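You operate a simulated robot arm through the tools that you are given. There is no shell and no other tool.

You are at the controls of a simulated two-armed robot. One attempt, no reset.

JOB
Press a sample into the green ring and set it on the tile.
Fine: the grey tile; close the ring clamp over the ring before you work the green lever; leave the clamp open at the end. Where these are worked on the way, their far stop is far enough and under half their travel is too little: ring clamp.

It is judged by the outcome, as a careful person would: the job done as asked, and still so three seconds after it is handed in. It fails if anything else is knocked over, pushed out of place, dropped, spilled or broken.

ROBOT AND FRAMES
Two 7-joint arms with fingered hands on one trunk that stands fixed in place. Base frame: the origin is at the foot of the trunk, x ahead of it, y to its left, z up; the work surface is at about z = 860. Lengths are in mm, angles in degrees, forces in N, time in s.
The left shoulder is at [71, 172, 1227], the right one opposite. Payload 5 kg a hand.
Tool frame (each hand has its own): the origin (TCP) lies between the finger pads and is the grasp point; the fingertips stand 43 mm ahead of it; z points along the fingers, y is the line along which they close. Largest opening 144 mm; the body of the gripper starts 50 mm behind the TCP. The gripper is a hand of 5 fingers: y runs from the thumb to the fingers, the wrist lies at [-21, -124, -221] in the tool frame.
Orientation is told as [roll, pitch, yaw] about the base's x, y, z axes, in that order, counted from this pose: with the fingers straight down and the wrist toward the robot, the tool's x, y and z point along [0, 1, 0], [1, 0, 0] and [0, 0, -1] of the base frame.

CONTROLS
- The arms move only by the tool jog_arm. It takes "left_moves", "right_moves" or both (then of equal length, played together; a hand with none holds still); each is a list of rows, each an object of numbers (a shift or turn left out is 0): "tx", "ty", "tz": the shift along the tool's x, y, z in mm; "wx", "wy", "wz": the turn, a rotation vector about the tool's x, y, z in degrees. In form: [{"tx": .., "ty": .., "tz": .., "wx": .., "wy": .., "wz": ..}, ...]. A call has 1 to 20 rows; each row shifts and turns the commanded pose from where the row before left it, along the tool's axes as they then stand. Rows are played at 5 a second. More than 50 mm and 8.6 degrees between two rows, and nothing of the call is played. A pose out of reach is approached as far as the arm can. The call stops where the force on the tool passes 90 N (or 10 N more than at its start, if that is more) or the arm is blocked; 0.2 s more then pass. In this call time passes only in rows, and 0.2 s behind the last. The reply holds the time, the measured pose of the TCP, the force on the tool along the base axes, the opening and the grip force, in the units named above and with some noise, with the torque about the TCP (base axes, N m) and any sound that the robot's microphone picked up.
- Cameras (640 x 400 px; columns grow to the right, rows downward): "scene" is now at [142, -5.9, 1473.5]; the picture's right is [-0.07, -1.00, 0.00], its down [-0.46, 0.03, -0.89] and it looks along [0.89, -0.06, -0.46] (base axes); focal length 244 px, centre (320, 200). "left" rides on the left gripper at [-86, -109, -168] in its tool frame; the picture's right is [-0.80, -0.28, 0.53], its down [0.54, -0.73, 0.42] and it looks along [0.27, 0.63, 0.73] (tool axes); focal length 275 px, centre (320, 200). "right" rides on the right gripper at [86, -108, -168] in its tool frame; the picture's right is [-0.80, 0.28, -0.53], its down [-0.54, -0.73, 0.42] and it looks along [-0.27, 0.63, 0.73] (tool axes); focal length 275 px, centre (320, 200).
- capture(camera): a new picture of that camera. It takes no simulated time.
- move_column(by): slides the trunk up (or, below 0, down) by that many mm; the arms and the scene camera ride with it, the base frame stays. It gives what a move gives, with no picture.
- move_fingers(index, middle, ring, little, thumb_bend, thumb_turn, hand): sets how far each is bent, from 0 (flat) to 100 (curled in); at 30 the hand is open as for a grip, at 70 the pads meet at the TCP. One left out holds its place. A second passes; each finger stops where it meets its share of the squeeze, and holds until it gets a number again. It is the only way to open and close the hand. It gives what a move gives, with no picture; readings hold the bend of each and the force on index, middle, ring, little, thumb and palm. thumb_turn goes from beside the hand (0) to across from the fingers (100), as for a grip.
- turn_head(pan, tilt): turns the head with the scene camera to pan (to the left, within 86 degrees either way) and tilt (down, from -29 to 69), counted from straight ahead of the robot. It gives what a move gives.
- probe_pixels(camera, pixels): there is no depth. For up to 12 entries [column, row, z] of the newest picture of that camera ("zoom" is the newest enlarged one), the place [x, y] in the base frame at which the ray of that pixel passes the height z, good to about 3 mm. It takes no simulated time.
- close_up(camera, box): a new picture of the part [left, top, right, bottom] of that camera's present view, enlarged. It takes no simulated time.
- sign_off(): hands the job in; it is judged then, once.

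Unless the task says otherwise, let go and move clear before handing in.

The tools are called after ">>>" by a JSON object that holds its "op" and its "data". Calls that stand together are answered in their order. jog_arm: Moves the arms, as the interface text tells. Its arguments: {"type":"object","properties":{"left_moves":{"type":"array","items":{"type":"object","properties":{"tx":{"type":"number"},"ty":{"type":"number"},"tz":{"type":"number"},"wx":{"type":"number"},"wy":{"type":"number"},"wz":{"type":"number"}}}},"right_moves":{"type":"array","items":{"type":"object","properties":{"tx":{"type":"number"},"ty":{"type":"number"},"tz":{"type":"number"},"wx":{"type":"number"},"wy":{"type":"number"},"wz":{"type":"number"}}}}},"required":[]} The other tools are called the same way: move_column (by) slides the trunk up or down; move_fingers (index, middle, ring, little, thumb_bend, thumb_turn, hand) moves the fingers one by one; turn_head (pan, tilt) turns the head that bears the scene camera; capture (camera) takes a picture; probe_pixels (camera, pixels) gives the place at which the rays of pixels pass given heights; close_up (camera, box) takes an enlarged picture of a part of a camera's view; sign_off () hands the job in.

At the start:

```text
clock: 0.0
left_tcp_pos: [750.9, 220.8, 1439.7]
left_orientation: [0.1, 0.1, -0.1]
left_force: [-0.4, 0.6, -0.4]
left_moment: [-0.01, 0.03, 0.0]
left_grip_width: 143.6
left_grasp_force: 0.0
left_shape: jaw
left_bend: [30.0, 30.0, 30.0, 30.0, 30.0, 98.0]
left_finger forces: [0.0, 0.0, 0.0, 0.1, 0.0, 0.0]
right_tcp_pos: [657.6, -371.9, 1423.3]
right_orientation: [-0.1, 0.1, 0.0]
right_force: [-0.4, 0.0, 0.2]
right_moment: [-0.04, 0.03, 0.01]
right_grip_width: 143.8
right_grasp_force: 0.1
right_shape: jaw
right_bend: [30.0, 30.0, 30.0, 30.0, 30.0, 98.0]
right_finger forces: [0.0, 0.1, 0.0, 0.1, 0.0, 0.0]
trunk travel left (down, up): [-325.0, 615.0]
head pan, tilt: [-3.9, 27.4]
```

scene: 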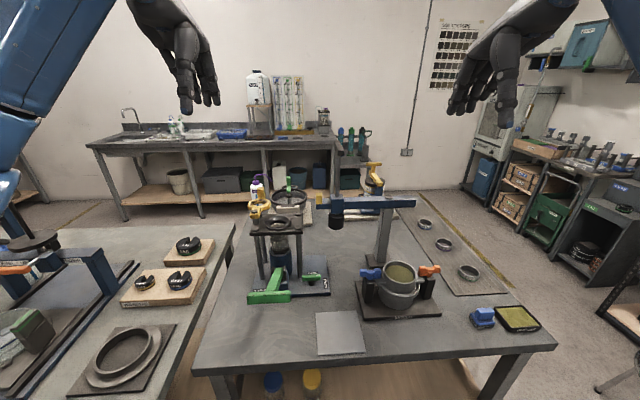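
right: 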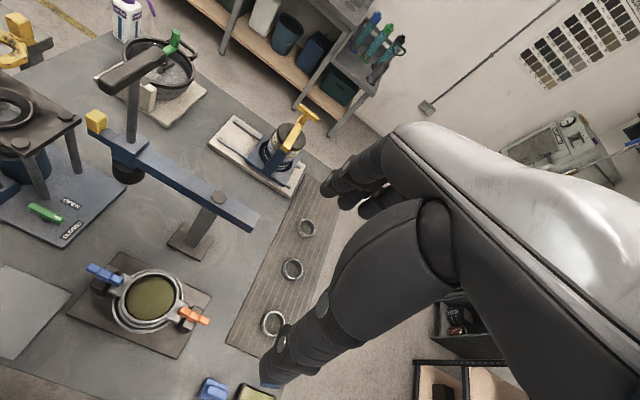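
left: 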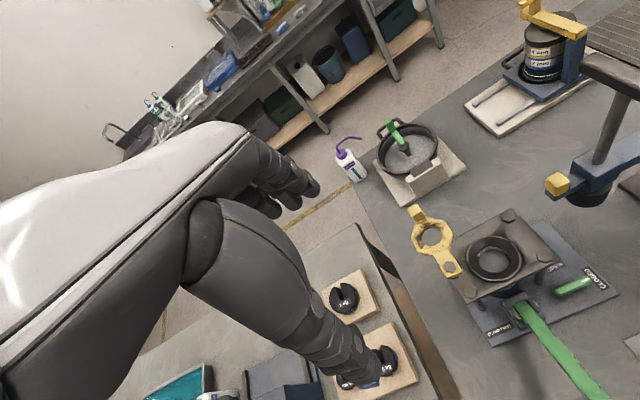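

The scene shows a press stand with a green lever near (270,290), a clamp station with blue and orange handles near (400,285), a grey tile at (340,333), and several rings on the mat at right (425-468, 225-272). I'll look closer before moving anything.

>>> {"op": "close_up", "data": {"camera": "scene", "box": [230, 170, 350, 310]}}

>>> {"op": "close_up", "data": {"camera": "scene", "box": [330, 180, 550, 340]}}

>>> {"op": "close_up", "data": {"camera": "scene", "box": [0, 200, 240, 400]}}

>>> {"op": "close_up", "data": {"camera": "left", "box": [380, 150, 640, 400]}}

>>> {"op": "close_up", "data": {"camera": "right", "box": [0, 0, 340, 400]}}

```text
2.86 times, centred on (290, 240) of scene
```

zoom: 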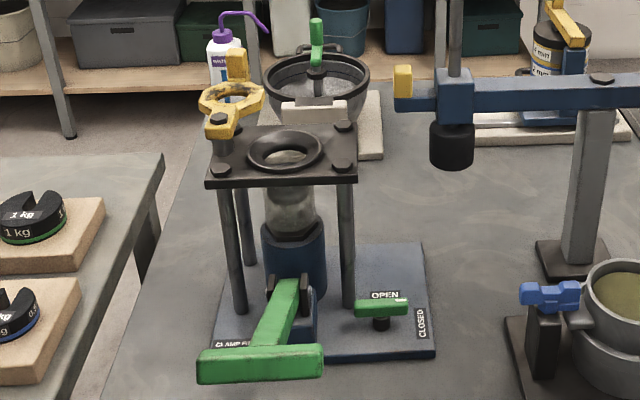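

```text
2.50 times, centred on (440, 260) of scene
```

zoom: 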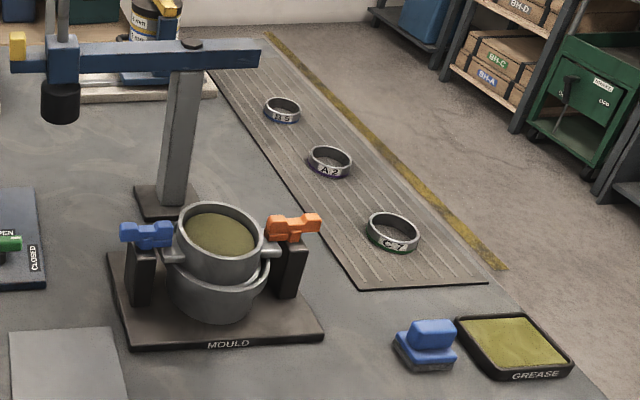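

```text
2.00 times, centred on (120, 300) of scene
```

zoom: 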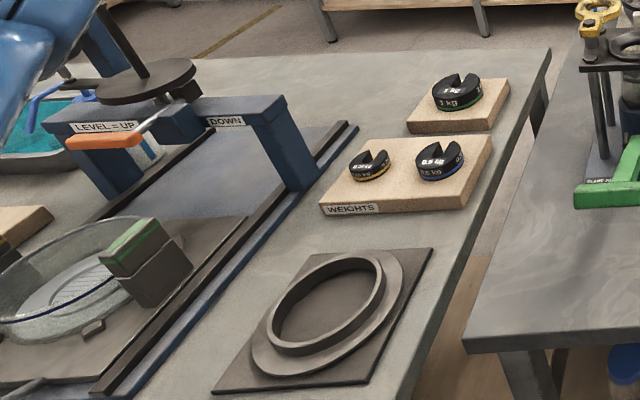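

```text
1.60 times, centred on (510, 275) of left
```

zoom: 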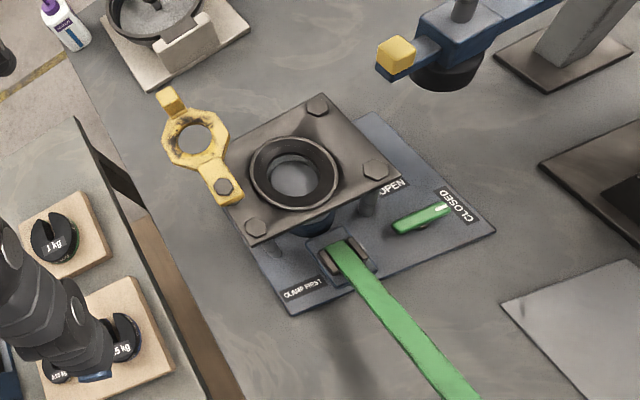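

```text
1.00 times, centred on (170, 200) of right (not enlarged: the box is as wide or as high as the picture)
```

zoom: 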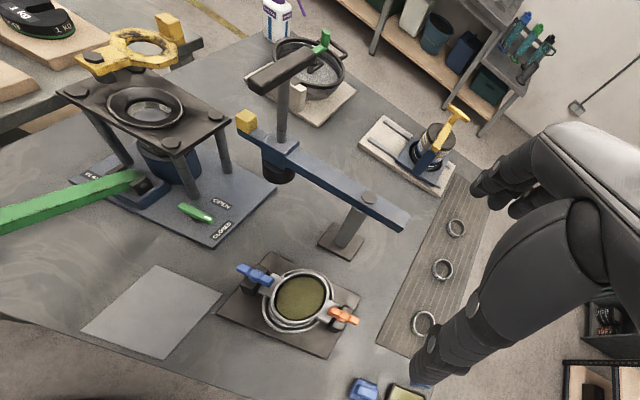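

The press frame carries a seat ring on its top plate, a yellow swing clamp on its left post, a green lever and a green OPEN/CLOSED knob. I'll zoom in on these details and on the green ring C 7.

>>> {"op": "close_up", "data": {"camera": "scene", "box": [240, 190, 300, 250]}}

>>> {"op": "close_up", "data": {"camera": "scene", "box": [240, 240, 340, 310]}}

>>> {"op": "close_up", "data": {"camera": "left", "box": [400, 190, 520, 300]}}

>>> {"op": "close_up", "data": {"camera": "left", "box": [500, 230, 640, 330]}}

>>> {"op": "close_up", "data": {"camera": "scene", "box": [400, 200, 500, 290]}}

>>> {"op": "close_up", "data": {"camera": "right", "box": [0, 40, 150, 260]}}

```text
6.67 times, centred on (270, 220) of scene
```

zoom: 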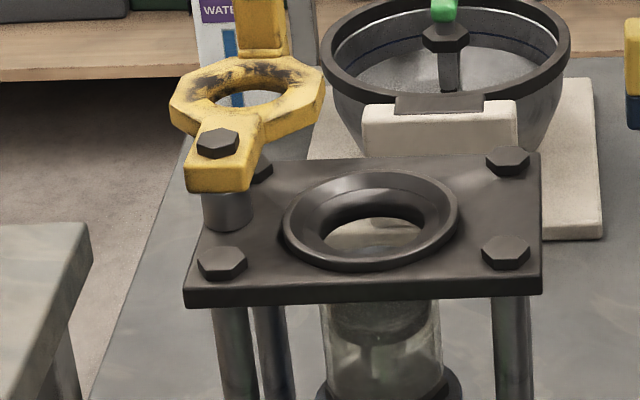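

```text
5.71 times, centred on (290, 275) of scene
```

zoom: 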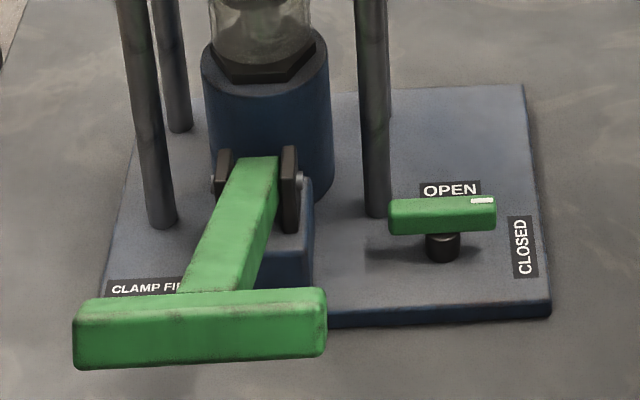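

```text
3.64 times, centred on (460, 245) of left
```

zoom: 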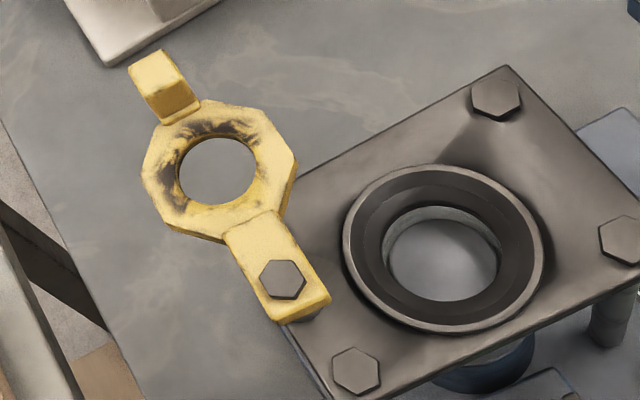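

```text
4.00 times, centred on (570, 280) of left
```

zoom: 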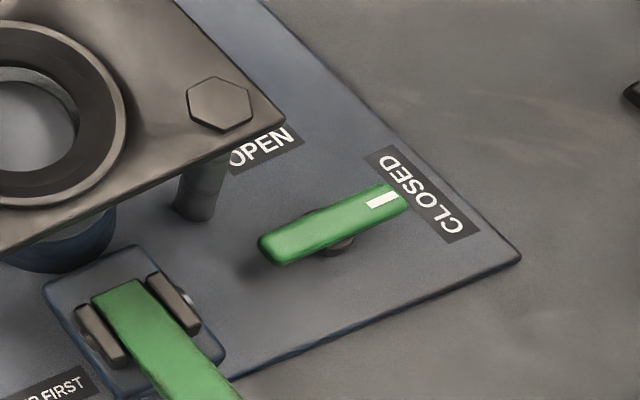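

```text
4.44 times, centred on (450, 245) of scene
```

zoom: 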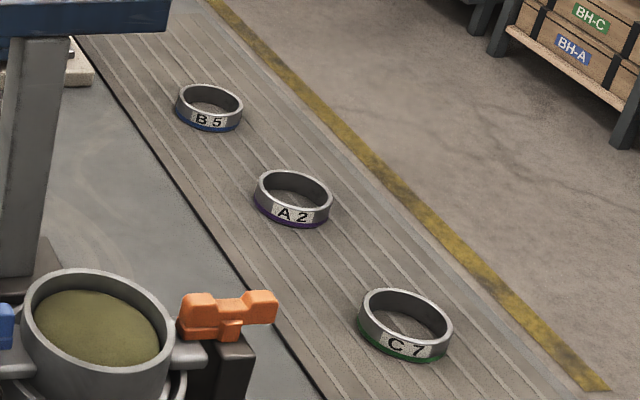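

```text
1.82 times, centred on (75, 150) of right
```

zoom: 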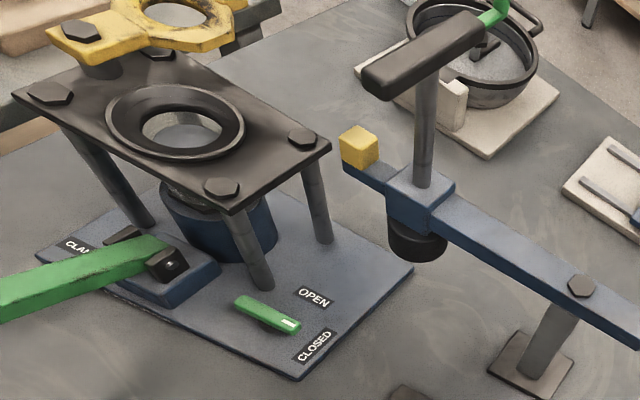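

The green ring is C 7 at scene (468,272), and the knob's white mark already points to CLOSED. I'll probe coordinates of the key parts.

>>> {"op": "close_up", "data": {"camera": "scene", "box": [440, 250, 500, 290]}}

>>> {"op": "probe_pixels", "data": {"camera": "scene", "pixels": [[468, 272, 860], [468, 272, 880], [318, 313, 860], [357, 313, 860], [319, 355, 860], [365, 353, 860], [248, 292, 870], [330, 292, 870], [278, 298, 940], [302, 276, 890], [275, 223, 1080], [256, 210, 1100]]}}

```text
10.00 times, centred on (470, 270) of scene
```

zoom: 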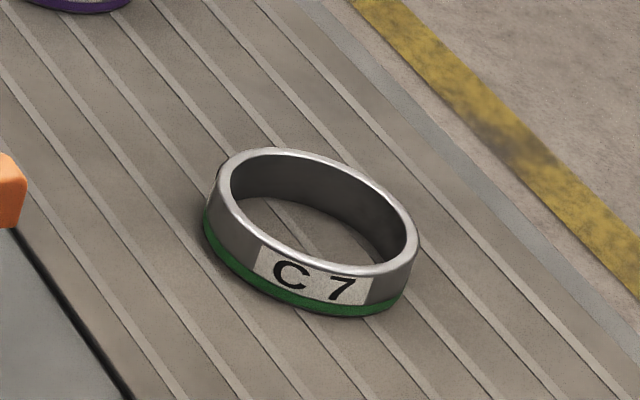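

```text
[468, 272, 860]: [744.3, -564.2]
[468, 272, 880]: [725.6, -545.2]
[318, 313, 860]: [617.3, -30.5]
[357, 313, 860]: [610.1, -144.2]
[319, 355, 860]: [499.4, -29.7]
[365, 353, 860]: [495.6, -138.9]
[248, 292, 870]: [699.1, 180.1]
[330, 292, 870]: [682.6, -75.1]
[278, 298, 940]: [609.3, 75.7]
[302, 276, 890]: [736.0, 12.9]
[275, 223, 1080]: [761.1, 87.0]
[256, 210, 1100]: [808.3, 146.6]
```

I'll triangulate the seat, clamp pivot, knob and lever between the scene and left cameras.

>>> {"op": "probe_pixels", "data": {"camera": "scene", "pixels": [[277.5, 223, 1000], [277.5, 223, 1050], [277.5, 223, 1100], [254.6, 211, 1000], [254.6, 211, 1050], [254.6, 211, 1100], [278, 302, 900], [278, 302, 950], [278, 302, 1000]]}}

>>> {"op": "probe_pixels", "data": {"camera": "left", "pixels": [[494.3, 258.2, 1000], [494.3, 258.2, 1050], [494.3, 258.2, 1100], [449.6, 266.7, 1000], [449.6, 266.7, 1050], [449.6, 266.7, 1100]]}}

>>> {"op": "probe_pixels", "data": {"camera": "right", "pixels": [[272, 323, 860], [272, 323, 870], [272, 323, 880], [272, 323, 890]]}}

>>> {"op": "close_up", "data": {"camera": "right", "box": [240, 290, 310, 350]}}

```text
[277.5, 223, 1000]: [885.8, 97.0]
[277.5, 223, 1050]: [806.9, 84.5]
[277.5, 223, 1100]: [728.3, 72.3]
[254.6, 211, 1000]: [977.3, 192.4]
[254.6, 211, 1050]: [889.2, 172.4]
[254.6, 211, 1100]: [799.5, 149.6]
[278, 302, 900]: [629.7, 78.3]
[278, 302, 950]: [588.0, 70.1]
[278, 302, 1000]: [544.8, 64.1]
```

```text
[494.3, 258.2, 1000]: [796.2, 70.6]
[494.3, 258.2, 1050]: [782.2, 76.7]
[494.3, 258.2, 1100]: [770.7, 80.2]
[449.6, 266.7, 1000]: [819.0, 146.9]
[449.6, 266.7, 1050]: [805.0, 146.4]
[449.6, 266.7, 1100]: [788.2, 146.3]
```

```text
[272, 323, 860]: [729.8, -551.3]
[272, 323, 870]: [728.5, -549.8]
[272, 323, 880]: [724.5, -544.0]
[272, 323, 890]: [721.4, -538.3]
```

```text
6.67 times, centred on (275, 320) of right
```

zoom: 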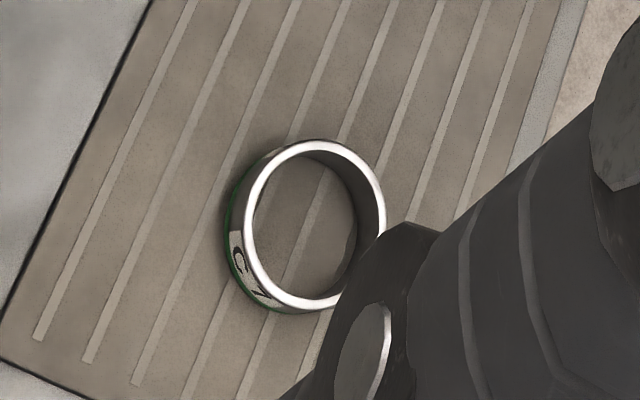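

Triangulation puts the seat at about (777, 79, 1069) and the clamp pivot near (787, 146, 1105). I'll move the left hand's camera closer for a better look at the press, keeping well clear of it.

>>> {"op": "jog_arm", "data": {"left_moves": [{"tx": -25.3, "ty": -21.1, "tz": 30.1}, {"tx": -25.3, "ty": -21.1, "tz": 30.1}, {"tx": -25.3, "ty": -21.1, "tz": 30.1}, {"tx": -25.3, "ty": -21.1, "tz": 30.1}, {"tx": -25.3, "ty": -21.1, "tz": 30.1}, {"tx": -25.3, "ty": -21.1, "tz": 30.1}, {"tx": -25.3, "ty": -21.1, "tz": 30.1}]}}

>>> {"op": "capture", "data": {"camera": "left"}}

>>> {"op": "capture", "data": {"camera": "scene"}}

```text
clock: 1.6
left_tcp_pos: [603.7, 44.3, 1230.8]
left_orientation: [0.0, 0.0, 0.0]
left_force: [0.3, 0.5, -0.4]
left_moment: [-0.01, 0.01, -0.01]
left_grip_width: 143.7
left_grasp_force: 0.1
left_shape: jaw
left_bend: [30.0, 30.0, 30.0, 30.0, 30.0, 98.0]
left_finger forces: [0.0, 0.0, 0.0, 0.0, 0.0, 0.0]
right_tcp_pos: [656.9, -372.5, 1424.5]
right_orientation: [0.1, 0.0, 0.1]
right_force: [0.2, -0.9, -0.1]
right_moment: [-0.03, 0.01, 0.04]
right_grip_width: 143.8
right_grasp_force: 0.1
right_shape: jaw
right_bend: [30.0, 30.0, 30.0, 30.0, 30.0, 98.0]
right_finger forces: [0.0, 0.0, 0.1, 0.0, 0.0, 0.0]
trunk travel left (down, up): [-325.0, 615.0]
head pan, tilt: [-3.9, 27.4]
```

```text
taken
```

left: 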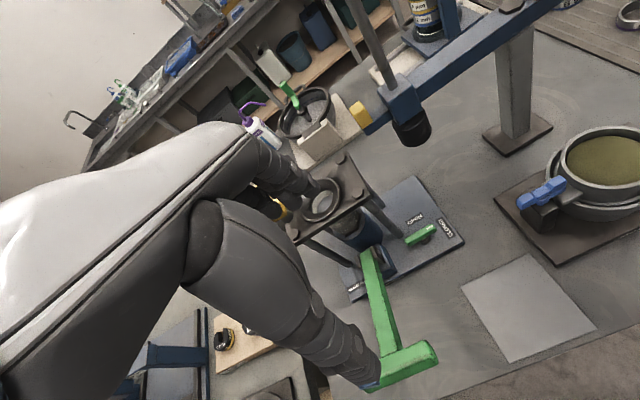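

```text
taken
```

scene: 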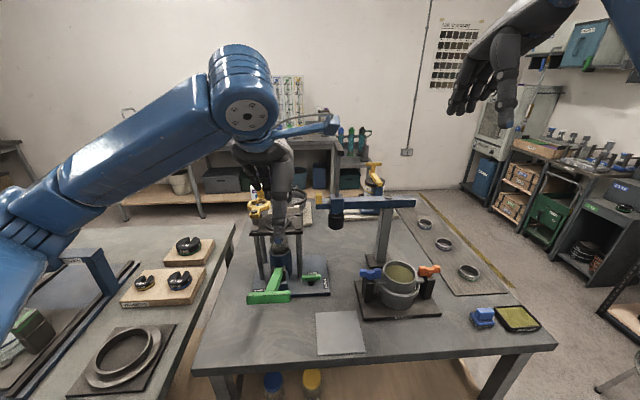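

The hand blocks the left part of this view, but the lever's T-bar is clear at (370-437, 350-388). I'll triangulate it and then shift the left camera over the press top.

>>> {"op": "close_up", "data": {"camera": "left", "box": [330, 230, 470, 400]}}

>>> {"op": "close_up", "data": {"camera": "scene", "box": [235, 230, 345, 310]}}

>>> {"op": "probe_pixels", "data": {"camera": "left", "pixels": [[432, 346, 900], [432, 346, 950], [432, 346, 1000], [374, 385, 900], [374, 385, 950], [374, 385, 1000], [365, 250, 900], [365, 250, 950]]}}

>>> {"op": "probe_pixels", "data": {"camera": "scene", "pixels": [[290, 291, 900], [290, 291, 950], [290, 291, 1000], [248, 294, 900], [248, 294, 950], [248, 294, 1000]]}}

```text
2.35 times, centred on (400, 315) of left
```

zoom: 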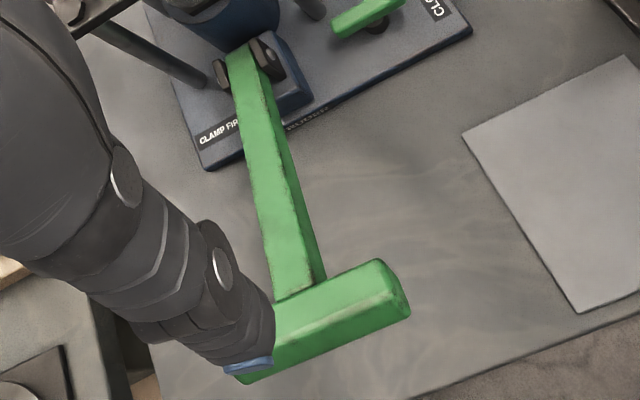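

```text
5.00 times, centred on (290, 270) of scene
```

zoom: 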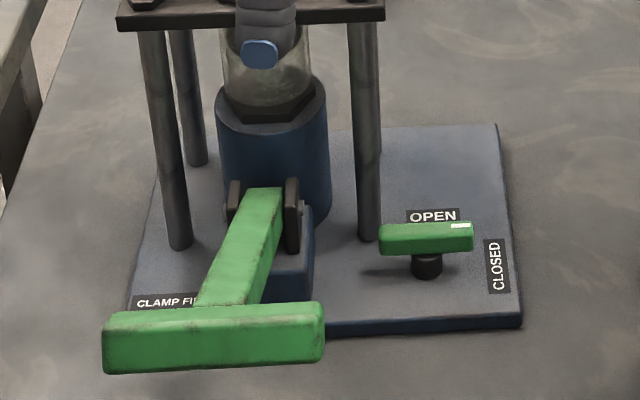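

```text
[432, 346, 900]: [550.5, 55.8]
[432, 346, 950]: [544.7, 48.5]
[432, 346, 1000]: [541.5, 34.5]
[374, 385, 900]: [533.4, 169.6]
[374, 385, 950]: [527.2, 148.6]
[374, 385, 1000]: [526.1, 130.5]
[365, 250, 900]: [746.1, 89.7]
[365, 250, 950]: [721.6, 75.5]
```

```text
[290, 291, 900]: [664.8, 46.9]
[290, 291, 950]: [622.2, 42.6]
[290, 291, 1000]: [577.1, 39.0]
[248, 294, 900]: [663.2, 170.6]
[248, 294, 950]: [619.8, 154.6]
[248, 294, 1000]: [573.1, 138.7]
```

The T-bar triangulates to about x 550, y 35–135, z 1035, so the lever currently stands up and works downward. Next I'll bring the left camera over the press top.

>>> {"op": "jog_arm", "data": {"left_moves": [{"tx": 31, "ty": 35, "tz": -5}, {"tx": 31, "ty": 35, "tz": -5}, {"tx": 31, "ty": 35, "tz": -5}, {"tx": 31, "ty": 35, "tz": -5}, {"tx": 31, "ty": 35, "tz": -5}]}}

>>> {"op": "capture", "data": {"camera": "left"}}

>>> {"op": "capture", "data": {"camera": "scene"}}

```text
clock: 2.8
left_tcp_pos: [778.4, 197.8, 1252.7]
left_orientation: [-0.1, 0.2, -0.1]
left_force: [0.6, 1.1, 0.8]
left_moment: [-0.06, 0.03, 0.0]
left_grip_width: 143.8
left_grasp_force: 0.1
left_shape: jaw
left_bend: [30.0, 30.0, 30.0, 30.0, 30.0, 98.0]
left_finger forces: [0.0, 0.1, 0.0, 0.1, 0.0, 0.1]
right_tcp_pos: [657.1, -372.0, 1423.6]
right_orientation: [0.0, 0.1, 0.0]
right_force: [0.0, 0.2, 1.3]
right_moment: [-0.05, 0.01, -0.03]
right_grip_width: 143.4
right_grasp_force: 0.0
right_shape: jaw
right_bend: [30.0, 30.0, 30.0, 30.0, 30.0, 98.0]
right_finger forces: [0.0, 0.0, 0.0, 0.0, 0.1, 0.1]
trunk travel left (down, up): [-325.0, 615.0]
head pan, tilt: [-3.9, 27.4]
```

```text
taken
```

left: 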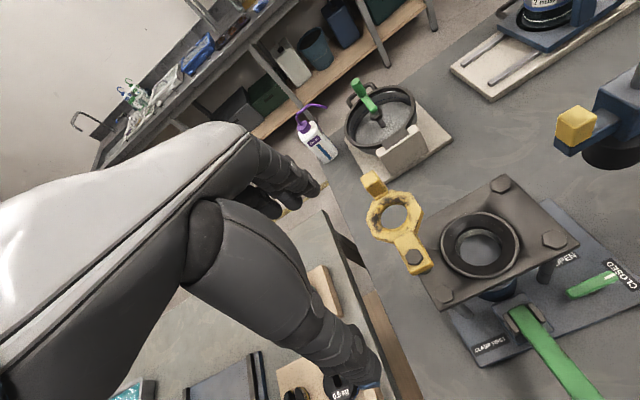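

```text
taken
```

scene: 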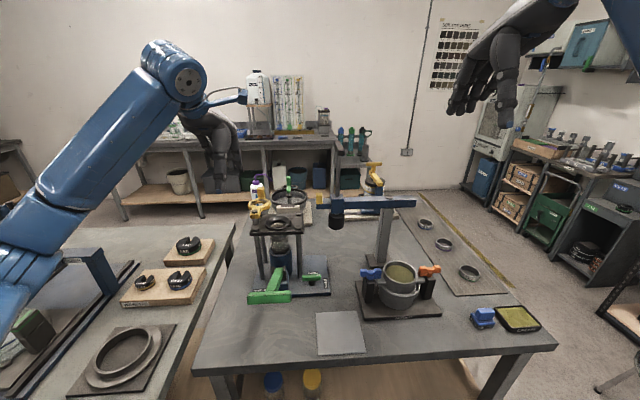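

>>> {"op": "close_up", "data": {"camera": "left", "box": [350, 160, 590, 310]}}

>>> {"op": "close_up", "data": {"camera": "left", "box": [430, 200, 530, 290]}}

>>> {"op": "close_up", "data": {"camera": "right", "box": [0, 60, 130, 160]}}

>>> {"op": "close_up", "data": {"camera": "scene", "box": [240, 180, 310, 240]}}

```text
2.67 times, centred on (470, 235) of left
```

zoom: 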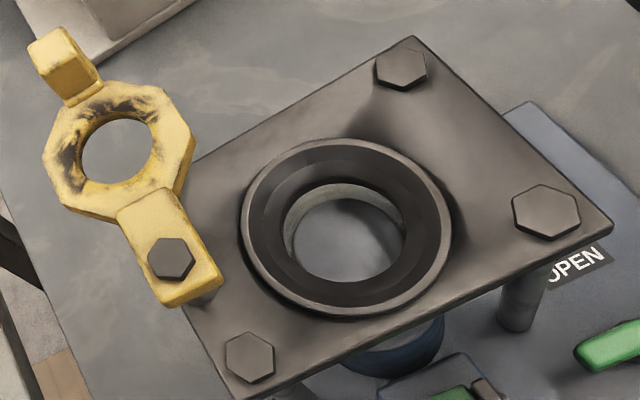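

```text
4.44 times, centred on (480, 245) of left
```

zoom: 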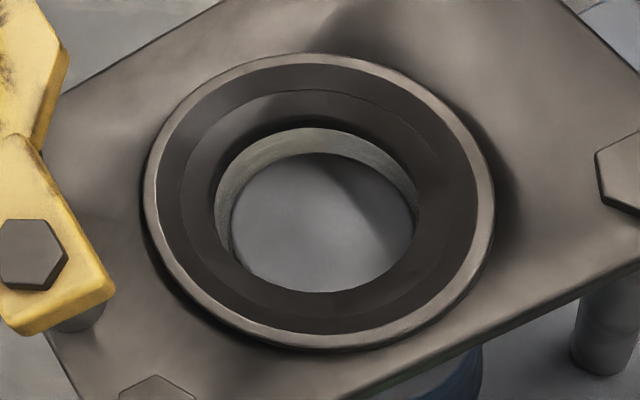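

```text
4.00 times, centred on (65, 110) of right
```

zoom: 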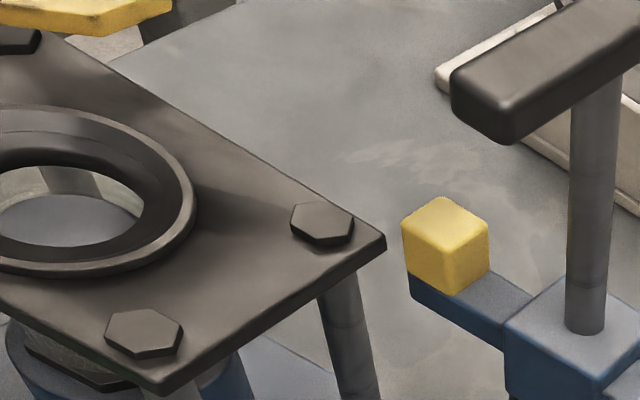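

```text
6.67 times, centred on (275, 210) of scene
```

zoom: 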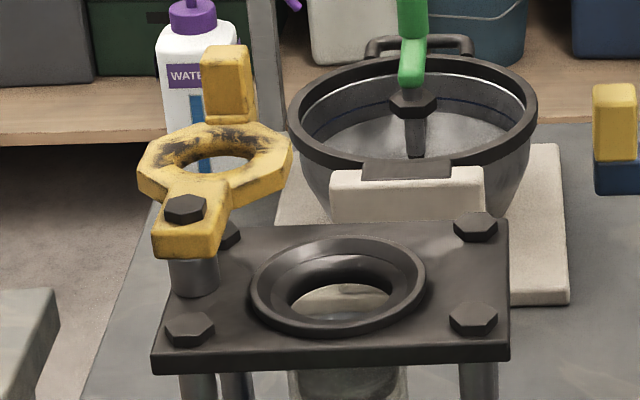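

>>> {"op": "close_up", "data": {"camera": "scene", "box": [260, 228, 305, 280]}}

>>> {"op": "close_up", "data": {"camera": "left", "box": [460, 210, 520, 275]}}

>>> {"op": "probe_pixels", "data": {"camera": "left", "pixels": [[480.5, 244, 1060], [413.9, 257.4, 1105], [396, 210, 1100], [372, 180, 1120], [463, 248, 1075], [518, 245, 1075], [484, 212, 1075], [476, 278, 1075]]}}

```text
7.69 times, centred on (282, 254) of scene
```

zoom: 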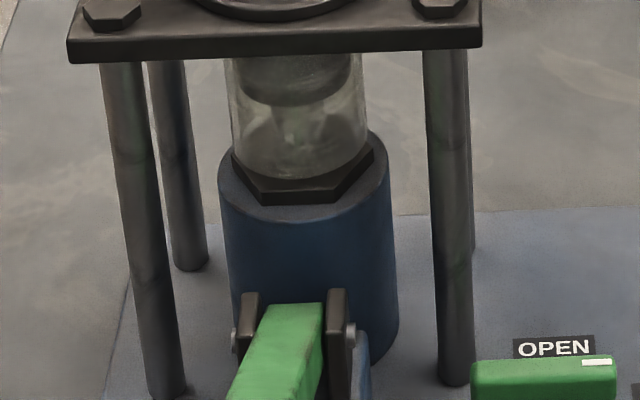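

```text
6.15 times, centred on (490, 242) of left
```

zoom: 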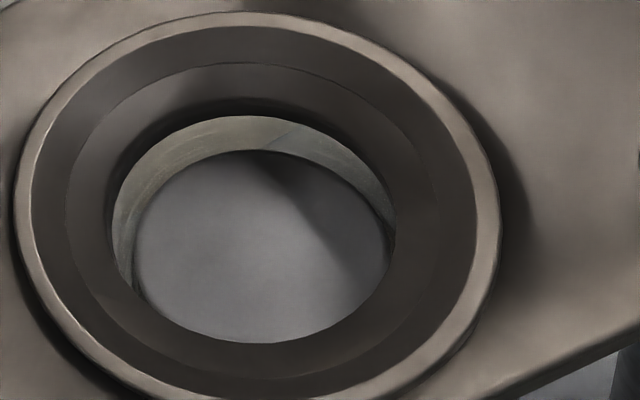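

```text
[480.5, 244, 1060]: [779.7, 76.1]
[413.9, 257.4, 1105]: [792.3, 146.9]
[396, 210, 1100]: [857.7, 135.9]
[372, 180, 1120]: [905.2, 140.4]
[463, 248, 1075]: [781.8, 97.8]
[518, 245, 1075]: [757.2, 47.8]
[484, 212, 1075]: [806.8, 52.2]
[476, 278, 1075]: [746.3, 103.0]
```

The seat is a funnel with a shelf, and the sample sits just below it in the clear tube. Next I'll bring the right hand above the green ring at about (725, -545, 880).

>>> {"op": "probe_pixels", "data": {"camera": "right", "pixels": [[274, 323.7, 878], [274, 323.7, 882]]}}

>>> {"op": "probe_pixels", "data": {"camera": "scene", "pixels": [[469.8, 271.2, 874], [469.8, 271.2, 878], [469.8, 271.2, 882]]}}

>>> {"op": "jog_arm", "data": {"right_moves": [{"tx": -17.3, "ty": 6.8, "tz": 41.4}, {"tx": -17.3, "ty": 6.8, "tz": 41.4}, {"tx": -17.3, "ty": 6.8, "tz": 41.4}, {"tx": -17.3, "ty": 6.8, "tz": 41.4}, {"tx": -17.3, "ty": 6.8, "tz": 41.4}, {"tx": -17.3, "ty": 6.8, "tz": 41.4}, {"tx": -17.3, "ty": 6.8, "tz": 41.4}, {"tx": -17.3, "ty": 6.8, "tz": 41.4}, {"tx": -17.3, "ty": 6.8, "tz": 41.4}, {"tx": -17.3, "ty": 6.8, "tz": 41.4}]}}

>>> {"op": "capture", "data": {"camera": "right"}}

>>> {"op": "capture", "data": {"camera": "scene"}}

```text
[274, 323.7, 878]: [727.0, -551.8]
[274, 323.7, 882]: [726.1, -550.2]
```

```text
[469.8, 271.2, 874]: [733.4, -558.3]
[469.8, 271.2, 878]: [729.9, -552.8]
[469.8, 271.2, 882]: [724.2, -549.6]
```

```text
clock: 5.0
left_tcp_pos: [776.5, 195.4, 1253.9]
left_orientation: [-0.1, 0.1, -0.1]
left_force: [0.5, 0.4, 0.5]
left_moment: [0.02, 0.02, 0.04]
left_grip_width: 144.0
left_grasp_force: 0.1
left_shape: jaw
left_bend: [30.0, 30.0, 30.0, 30.0, 30.0, 98.0]
left_finger forces: [0.0, 0.1, 0.0, 0.0, 0.0, 0.0]
right_tcp_pos: [722.1, -544.6, 1008.9]
right_orientation: [0.1, 0.0, 0.0]
right_force: [0.0, -0.6, -0.3]
right_moment: [0.04, 0.06, 0.01]
right_grip_width: 143.6
right_grasp_force: 0.1
right_shape: jaw
right_bend: [30.0, 30.0, 30.0, 30.0, 30.0, 98.0]
right_finger forces: [0.0, 0.1, 0.0, 0.1, 0.0, 0.0]
trunk travel left (down, up): [-325.0, 615.0]
head pan, tilt: [-3.9, 27.4]
```

```text
taken
```

right: 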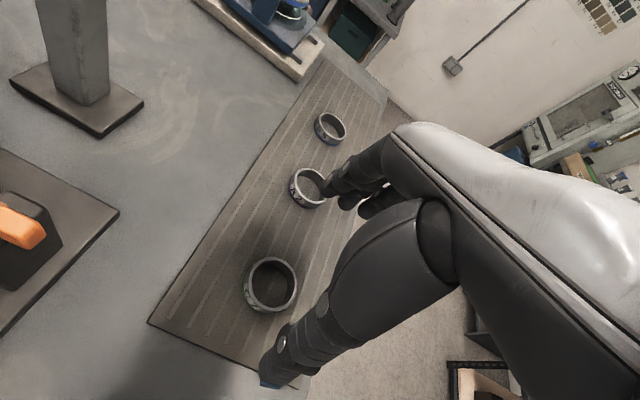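

```text
taken
```

scene: 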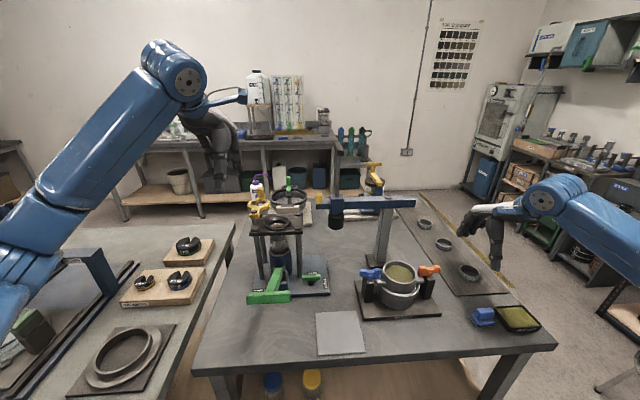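

The ring now sits at (271,285) in the right camera, almost exactly under the TCP axis. I'll zoom in to measure it.

>>> {"op": "close_up", "data": {"camera": "right", "box": [230, 245, 310, 325]}}

>>> {"op": "close_up", "data": {"camera": "scene", "box": [440, 200, 520, 290]}}

```text
5.00 times, centred on (270, 285) of right
```

zoom: 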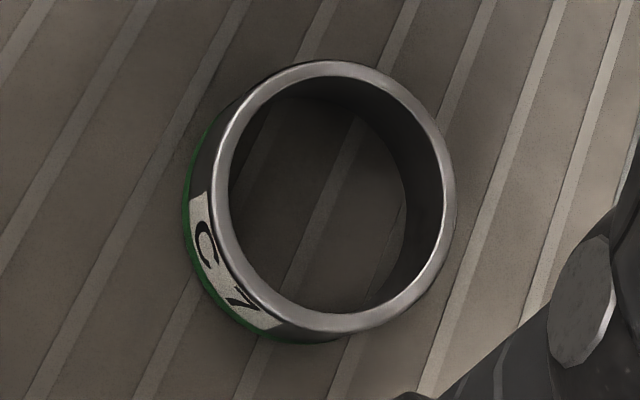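

```text
4.44 times, centred on (480, 245) of scene
```

zoom: 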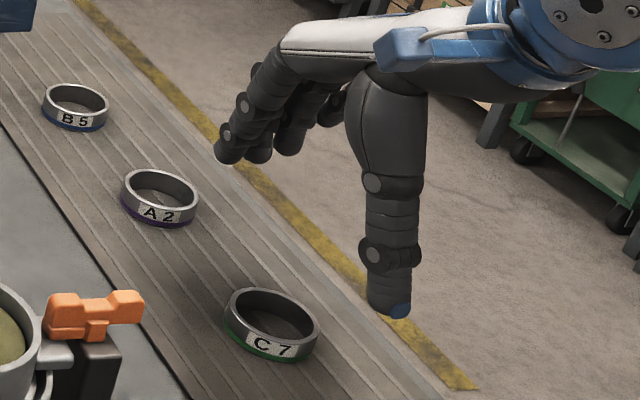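

>>> {"op": "probe_pixels", "data": {"camera": "right", "pixels": [[272.7, 285.2, 880], [248.2, 285, 880], [297.2, 285, 880], [273, 257.2, 880], [273, 313.2, 880], [242.8, 288, 862], [242.8, 288, 864], [272.7, 285.2, 884], [252, 283, 880], [294.8, 285, 880]]}}

```text
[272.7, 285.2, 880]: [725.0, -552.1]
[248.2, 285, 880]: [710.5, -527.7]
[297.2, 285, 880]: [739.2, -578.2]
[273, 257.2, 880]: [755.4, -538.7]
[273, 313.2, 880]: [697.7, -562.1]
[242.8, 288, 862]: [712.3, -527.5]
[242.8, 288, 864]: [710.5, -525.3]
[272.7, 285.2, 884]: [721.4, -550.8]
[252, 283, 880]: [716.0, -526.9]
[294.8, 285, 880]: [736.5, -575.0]
```

The ring measures about 60 mm across, centred at (725.5, -551.5). Before the grasp I'll close the right hand partway in the air to see how the fingertips sit.

>>> {"op": "move_fingers", "data": {"hand": "right", "index": 48, "middle": 48, "ring": 48, "little": 48, "thumb_bend": 48}}

>>> {"op": "capture", "data": {"camera": "right"}}

>>> {"op": "close_up", "data": {"camera": "scene", "box": [430, 190, 530, 290]}}

```text
clock: 6.0
left_tcp_pos: [775.8, 197.1, 1256.2]
left_orientation: [0.1, 0.1, -0.2]
left_force: [0.0, -0.3, -0.2]
left_moment: [0.01, 0.02, 0.0]
left_grip_width: 144.0
left_grasp_force: 0.1
left_shape: jaw
left_bend: [30.0, 30.0, 30.0, 30.0, 30.0, 98.0]
left_finger forces: [0.0, 0.0, 0.0, 0.0, 0.1, 0.0]
right_tcp_pos: [722.7, -544.7, 1010.8]
right_orientation: [-0.1, 0.0, 0.0]
right_force: [0.1, 0.0, 0.1]
right_moment: [-0.02, 0.05, -0.04]
right_grip_width: 86.3
right_grasp_force: 0.1
right_shape: fingers
right_bend: [48.0, 48.0, 48.0, 48.0, 48.0, 98.0]
right_finger forces: [0.1, 0.1, 0.1, 0.1, 0.0, 0.0]
trunk travel left (down, up): [-325.0, 615.0]
head pan, tilt: [-3.9, 27.4]
```

```text
taken
```

right: 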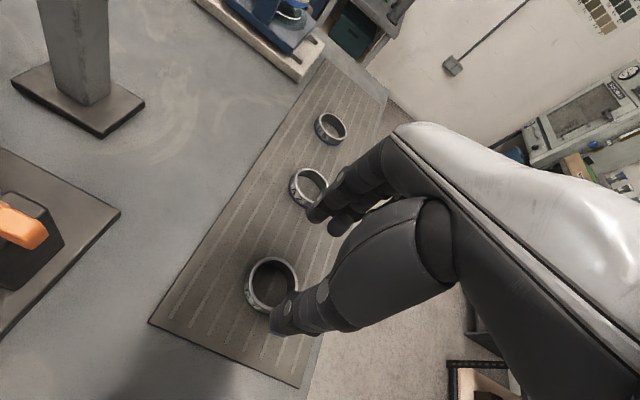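

```text
4.00 times, centred on (480, 240) of scene
```

zoom: 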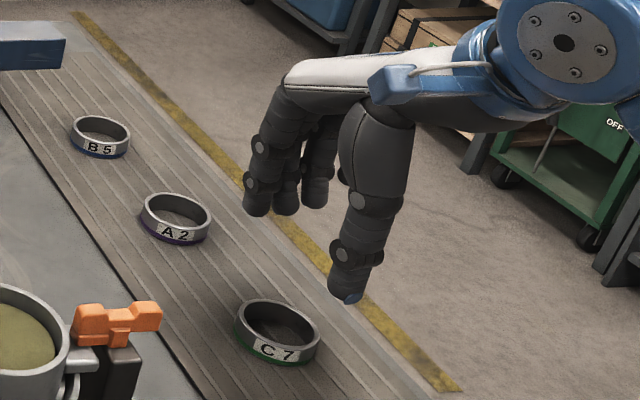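

>>> {"op": "probe_pixels", "data": {"camera": "right", "pixels": [[309, 187, 880], [304, 205, 870], [330, 129, 880], [272.5, 285, 880]]}}

```text
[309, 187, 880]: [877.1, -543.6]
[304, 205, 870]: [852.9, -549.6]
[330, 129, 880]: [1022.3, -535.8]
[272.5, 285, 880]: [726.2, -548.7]
```

The neighbouring ring A2 is 150 mm beyond, so there is room. I'll align over C 7 and descend so that the fingertips reach about the upper 10 mm of the ring.

>>> {"op": "jog_arm", "data": {"right_moves": [{"tx": -6, "ty": 3, "tz": 30}, {"tz": 30}, {"tz": 20}, {"tz": 14}]}}

>>> {"op": "capture", "data": {"camera": "right"}}

>>> {"op": "close_up", "data": {"camera": "scene", "box": [430, 210, 530, 290]}}

```text
clock: 7.0
left_tcp_pos: [777.1, 198.0, 1254.4]
left_orientation: [0.0, 0.2, 0.0]
left_force: [0.4, 0.6, -0.1]
left_moment: [-0.04, 0.05, -0.01]
left_grip_width: 143.8
left_grasp_force: 0.1
left_shape: jaw
left_bend: [30.0, 30.0, 30.0, 30.0, 30.0, 98.0]
left_finger forces: [0.0, 0.1, 0.1, 0.0, 0.1, 0.0]
right_tcp_pos: [726.6, -550.2, 915.0]
right_orientation: [0.0, 0.1, 0.0]
right_force: [0.3, -0.5, 0.0]
right_moment: [0.0, 0.0, 0.04]
right_grip_width: 86.3
right_grasp_force: 0.1
right_shape: fingers
right_bend: [48.0, 48.0, 48.0, 48.0, 48.0, 98.0]
right_finger forces: [0.1, 0.0, 0.0, 0.0, 0.1, 0.0]
trunk travel left (down, up): [-325.0, 615.0]
head pan, tilt: [-3.9, 27.4]
```

```text
taken
```

right: 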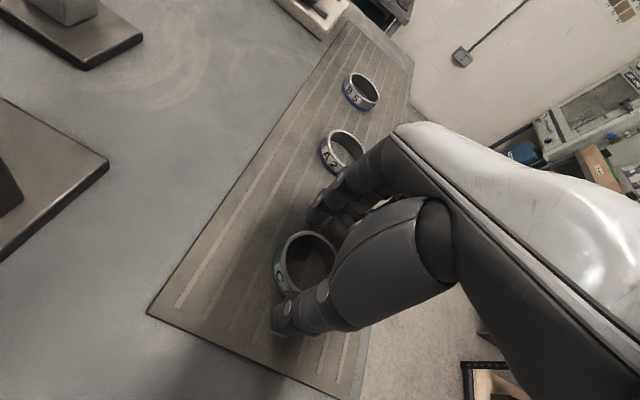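

```text
5.00 times, centred on (480, 250) of scene
```

zoom: 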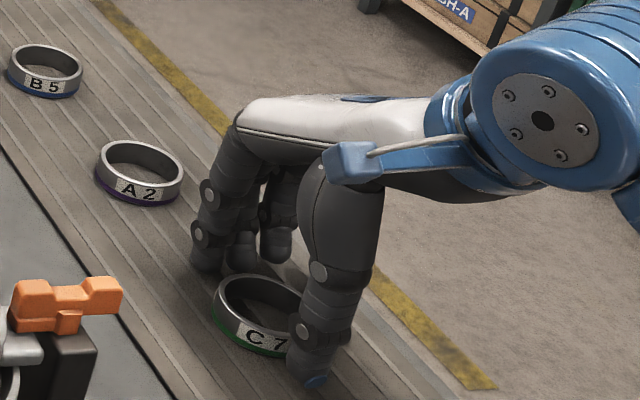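

The thumb and fingers straddle the ring cleanly. I'll close the fingers on it.

>>> {"op": "move_fingers", "data": {"hand": "right", "index": 58, "middle": 58, "ring": 58, "little": 58, "thumb_bend": 58}}

>>> {"op": "capture", "data": {"camera": "right"}}

>>> {"op": "close_up", "data": {"camera": "scene", "box": [430, 210, 530, 290]}}

```text
clock: 8.0
left_tcp_pos: [775.4, 197.6, 1255.3]
left_orientation: [0.0, 0.1, -0.2]
left_force: [0.8, -0.6, 0.2]
left_moment: [-0.01, 0.03, -0.01]
left_grip_width: 144.0
left_grasp_force: 0.0
left_shape: jaw
left_bend: [30.0, 30.0, 30.0, 30.0, 30.0, 98.0]
left_finger forces: [0.0, 0.1, 0.1, 0.1, 0.0, 0.1]
right_tcp_pos: [726.3, -549.3, 916.1]
right_orientation: [0.0, 0.0, 0.0]
right_force: [0.4, -0.9, -1.3]
right_moment: [-0.01, -0.01, 0.01]
right_grip_width: 57.8
right_grasp_force: 1.5
right_shape: fingers
right_bend: [56.0, 57.0, 57.0, 57.0, 56.0, 97.0]
right_finger forces: [1.0, 0.4, 0.0, 0.0, 1.5, 0.0]
trunk travel left (down, up): [-325.0, 615.0]
head pan, tilt: [-3.9, 27.4]
```

```text
taken
```

right: 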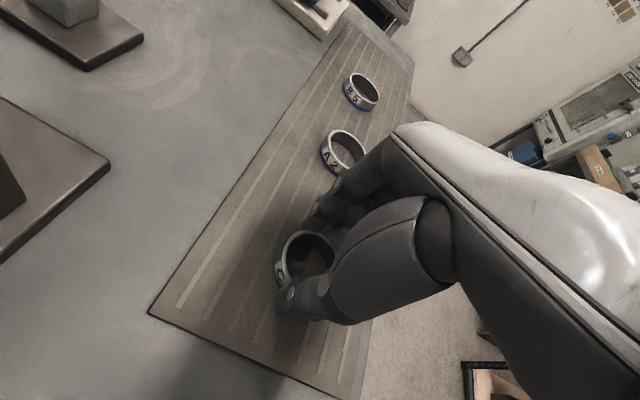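

```text
5.00 times, centred on (480, 250) of scene
```

zoom: 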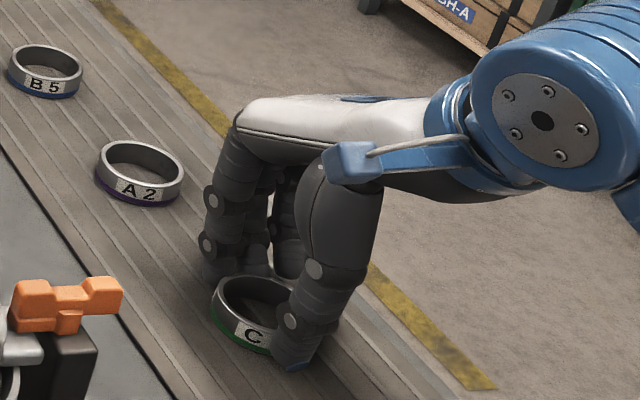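

Contact is made at 57.8 mm width with index and thumb carrying most of it. I'll tighten the grip.

>>> {"op": "move_fingers", "data": {"hand": "right", "index": 68, "middle": 68, "ring": 60, "little": 60, "thumb_bend": 68}}

>>> {"op": "capture", "data": {"camera": "right"}}

>>> {"op": "close_up", "data": {"camera": "scene", "box": [430, 210, 530, 290]}}

```text
clock: 9.0
left_tcp_pos: [776.4, 196.8, 1253.9]
left_orientation: [0.0, 0.0, -0.1]
left_force: [0.5, 0.1, -0.1]
left_moment: [0.0, 0.01, -0.05]
left_grip_width: 143.7
left_grasp_force: 0.1
left_shape: jaw
left_bend: [30.0, 30.0, 30.0, 30.0, 30.0, 98.0]
left_finger forces: [0.0, 0.1, 0.0, 0.0, 0.1, 0.1]
right_tcp_pos: [727.6, -548.5, 915.3]
right_orientation: [0.0, 0.1, 0.0]
right_force: [1.0, -0.5, -1.3]
right_moment: [-0.04, -0.02, 0.04]
right_grip_width: 53.8
right_grasp_force: 15.8
right_shape: fingers
right_bend: [59.0, 61.0, 60.0, 60.0, 57.0, 96.0]
right_finger forces: [7.9, 8.2, 0.0, 0.0, 15.5, 0.1]
trunk travel left (down, up): [-325.0, 615.0]
head pan, tilt: [-3.9, 27.4]
```

```text
taken
```

right: 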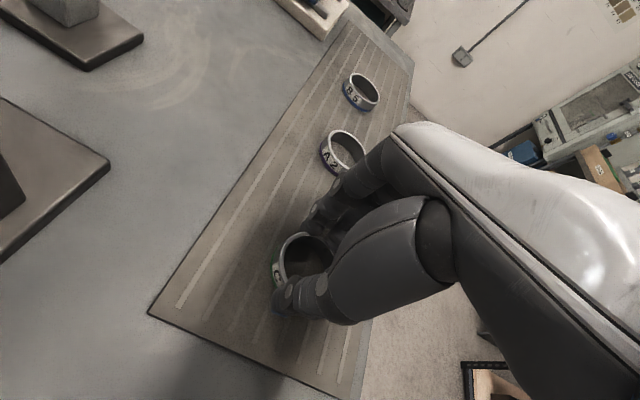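

```text
5.00 times, centred on (480, 250) of scene
```

zoom: 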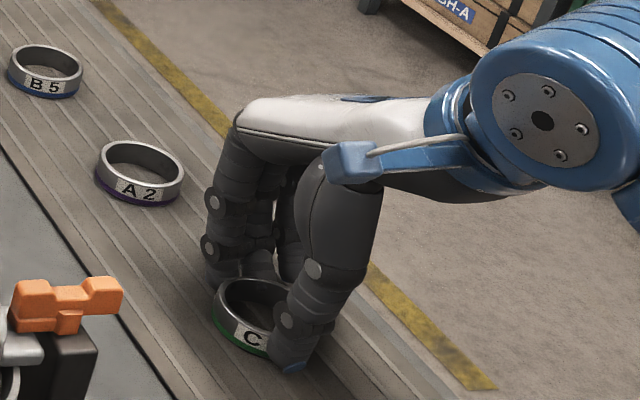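

The grip is 15.8 N, shared by index, middle and thumb. I'll lift straight up and check that the ring comes level.

>>> {"op": "jog_arm", "data": {"right_moves": [{"tz": -20}, {"tz": -40}, {"tz": -45}, {"tz": -45}]}}

>>> {"op": "capture", "data": {"camera": "right"}}

>>> {"op": "close_up", "data": {"camera": "scene", "box": [430, 190, 530, 290]}}

```text
clock: 10.0
left_tcp_pos: [776.0, 197.2, 1254.2]
left_orientation: [-0.1, 0.0, -0.2]
left_force: [0.0, 0.6, -0.3]
left_moment: [0.01, -0.03, 0.0]
left_grip_width: 144.0
left_grasp_force: 0.1
left_shape: jaw
left_bend: [30.0, 30.0, 30.0, 30.0, 30.0, 98.0]
left_finger forces: [0.0, 0.1, 0.0, 0.0, 0.0, 0.0]
right_tcp_pos: [727.3, -546.5, 1068.5]
right_orientation: [0.1, 0.1, 0.0]
right_force: [-0.4, 0.1, -1.6]
right_moment: [-0.05, -0.01, 0.0]
right_grip_width: 53.8
right_grasp_force: 15.9
right_shape: fingers
right_bend: [59.0, 61.0, 60.0, 60.0, 58.0, 96.0]
right_finger forces: [8.3, 7.6, 0.0, 0.0, 15.7, 0.1]
trunk travel left (down, up): [-325.0, 615.0]
head pan, tilt: [-3.9, 27.4]
```

```text
taken
```

right: 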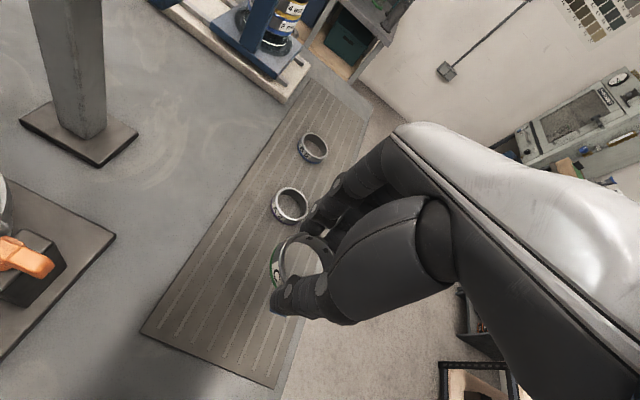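

```text
4.00 times, centred on (480, 240) of scene
```

zoom: 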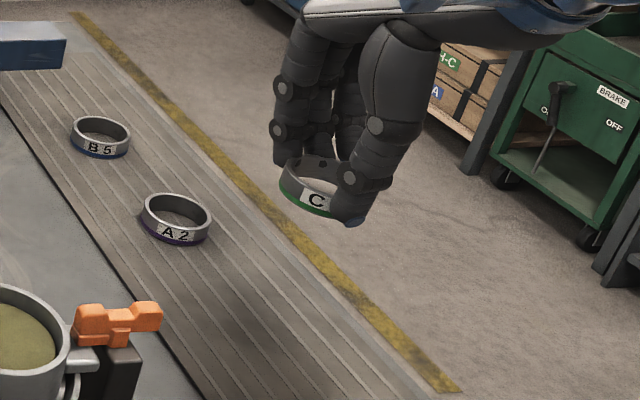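

>>> {"op": "close_up", "data": {"camera": "right", "box": [250, 210, 360, 330]}}

>>> {"op": "close_up", "data": {"camera": "scene", "box": [460, 200, 510, 260]}}

```text
3.33 times, centred on (305, 270) of right
```

zoom: 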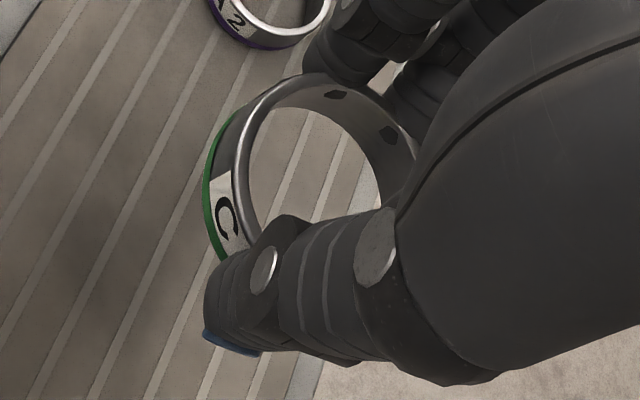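

```text
6.67 times, centred on (485, 230) of scene
```

zoom: 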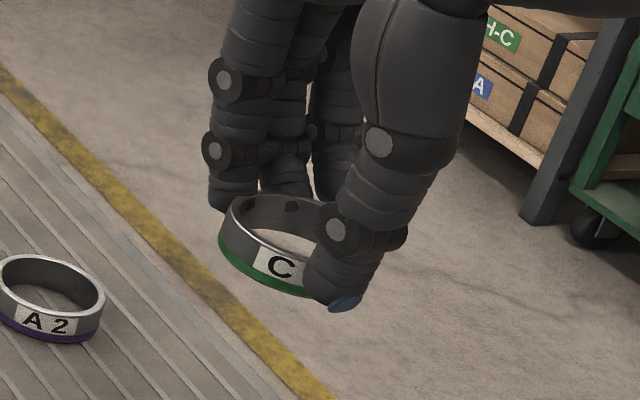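

The ring is held level with its lower ~9 mm clear of the fingertips. I'll park the left hand further left and yaw it so its camera watches the seat, before the right hand comes over.

>>> {"op": "jog_arm", "data": {"left_moves": [{"tx": 44.3, "ty": 8, "tz": -15.3}, {"tx": 44.3, "ty": 8, "tz": -15.3}, {"tx": 44.3, "ty": 8, "tz": -15.3}, {"wz": 8}, {"wz": 8}, {"wz": 8}, {"wz": 8}, {"wz": 8}]}}

>>> {"op": "capture", "data": {"camera": "left"}}

>>> {"op": "capture", "data": {"camera": "scene"}}

```text
clock: 11.8
left_tcp_pos: [801.6, 331.7, 1300.1]
left_orientation: [-0.2, 0.0, -40.2]
left_force: [-0.4, -0.2, -0.1]
left_moment: [0.02, -0.01, -0.02]
left_grip_width: 143.9
left_grasp_force: 0.0
left_shape: jaw
left_bend: [30.0, 30.0, 30.0, 30.0, 30.0, 98.0]
left_finger forces: [0.0, 0.1, 0.1, 0.1, 0.1, 0.1]
right_tcp_pos: [727.9, -547.0, 1066.6]
right_orientation: [0.0, 0.0, 0.0]
right_force: [0.1, -0.2, -1.6]
right_moment: [-0.03, -0.02, 0.01]
right_grip_width: 53.5
right_grasp_force: 15.6
right_shape: fingers
right_bend: [59.0, 61.0, 60.0, 60.0, 58.0, 96.0]
right_finger forces: [8.2, 7.6, 0.0, 0.0, 15.6, 0.0]
trunk travel left (down, up): [-325.0, 615.0]
head pan, tilt: [-3.9, 27.4]
```

```text
taken
```

left: 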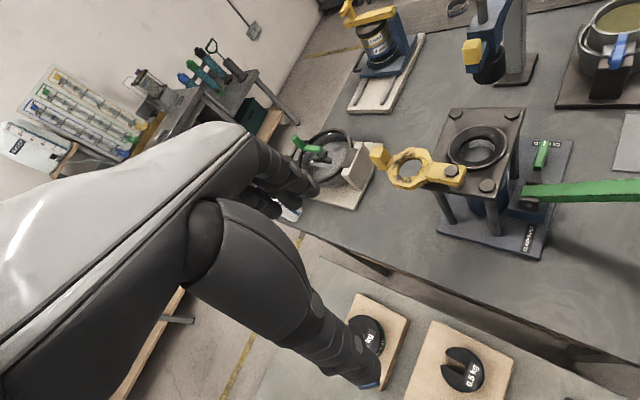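

```text
taken
```

scene: 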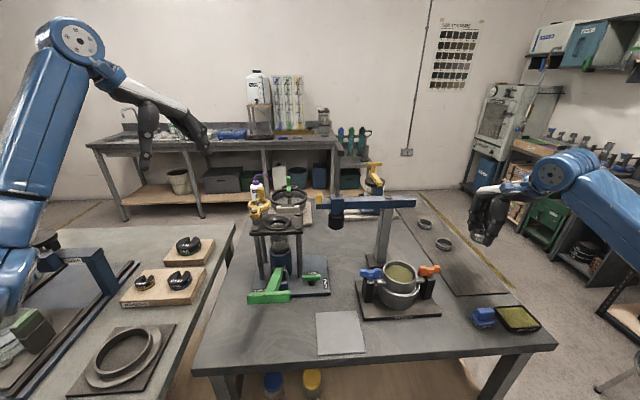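

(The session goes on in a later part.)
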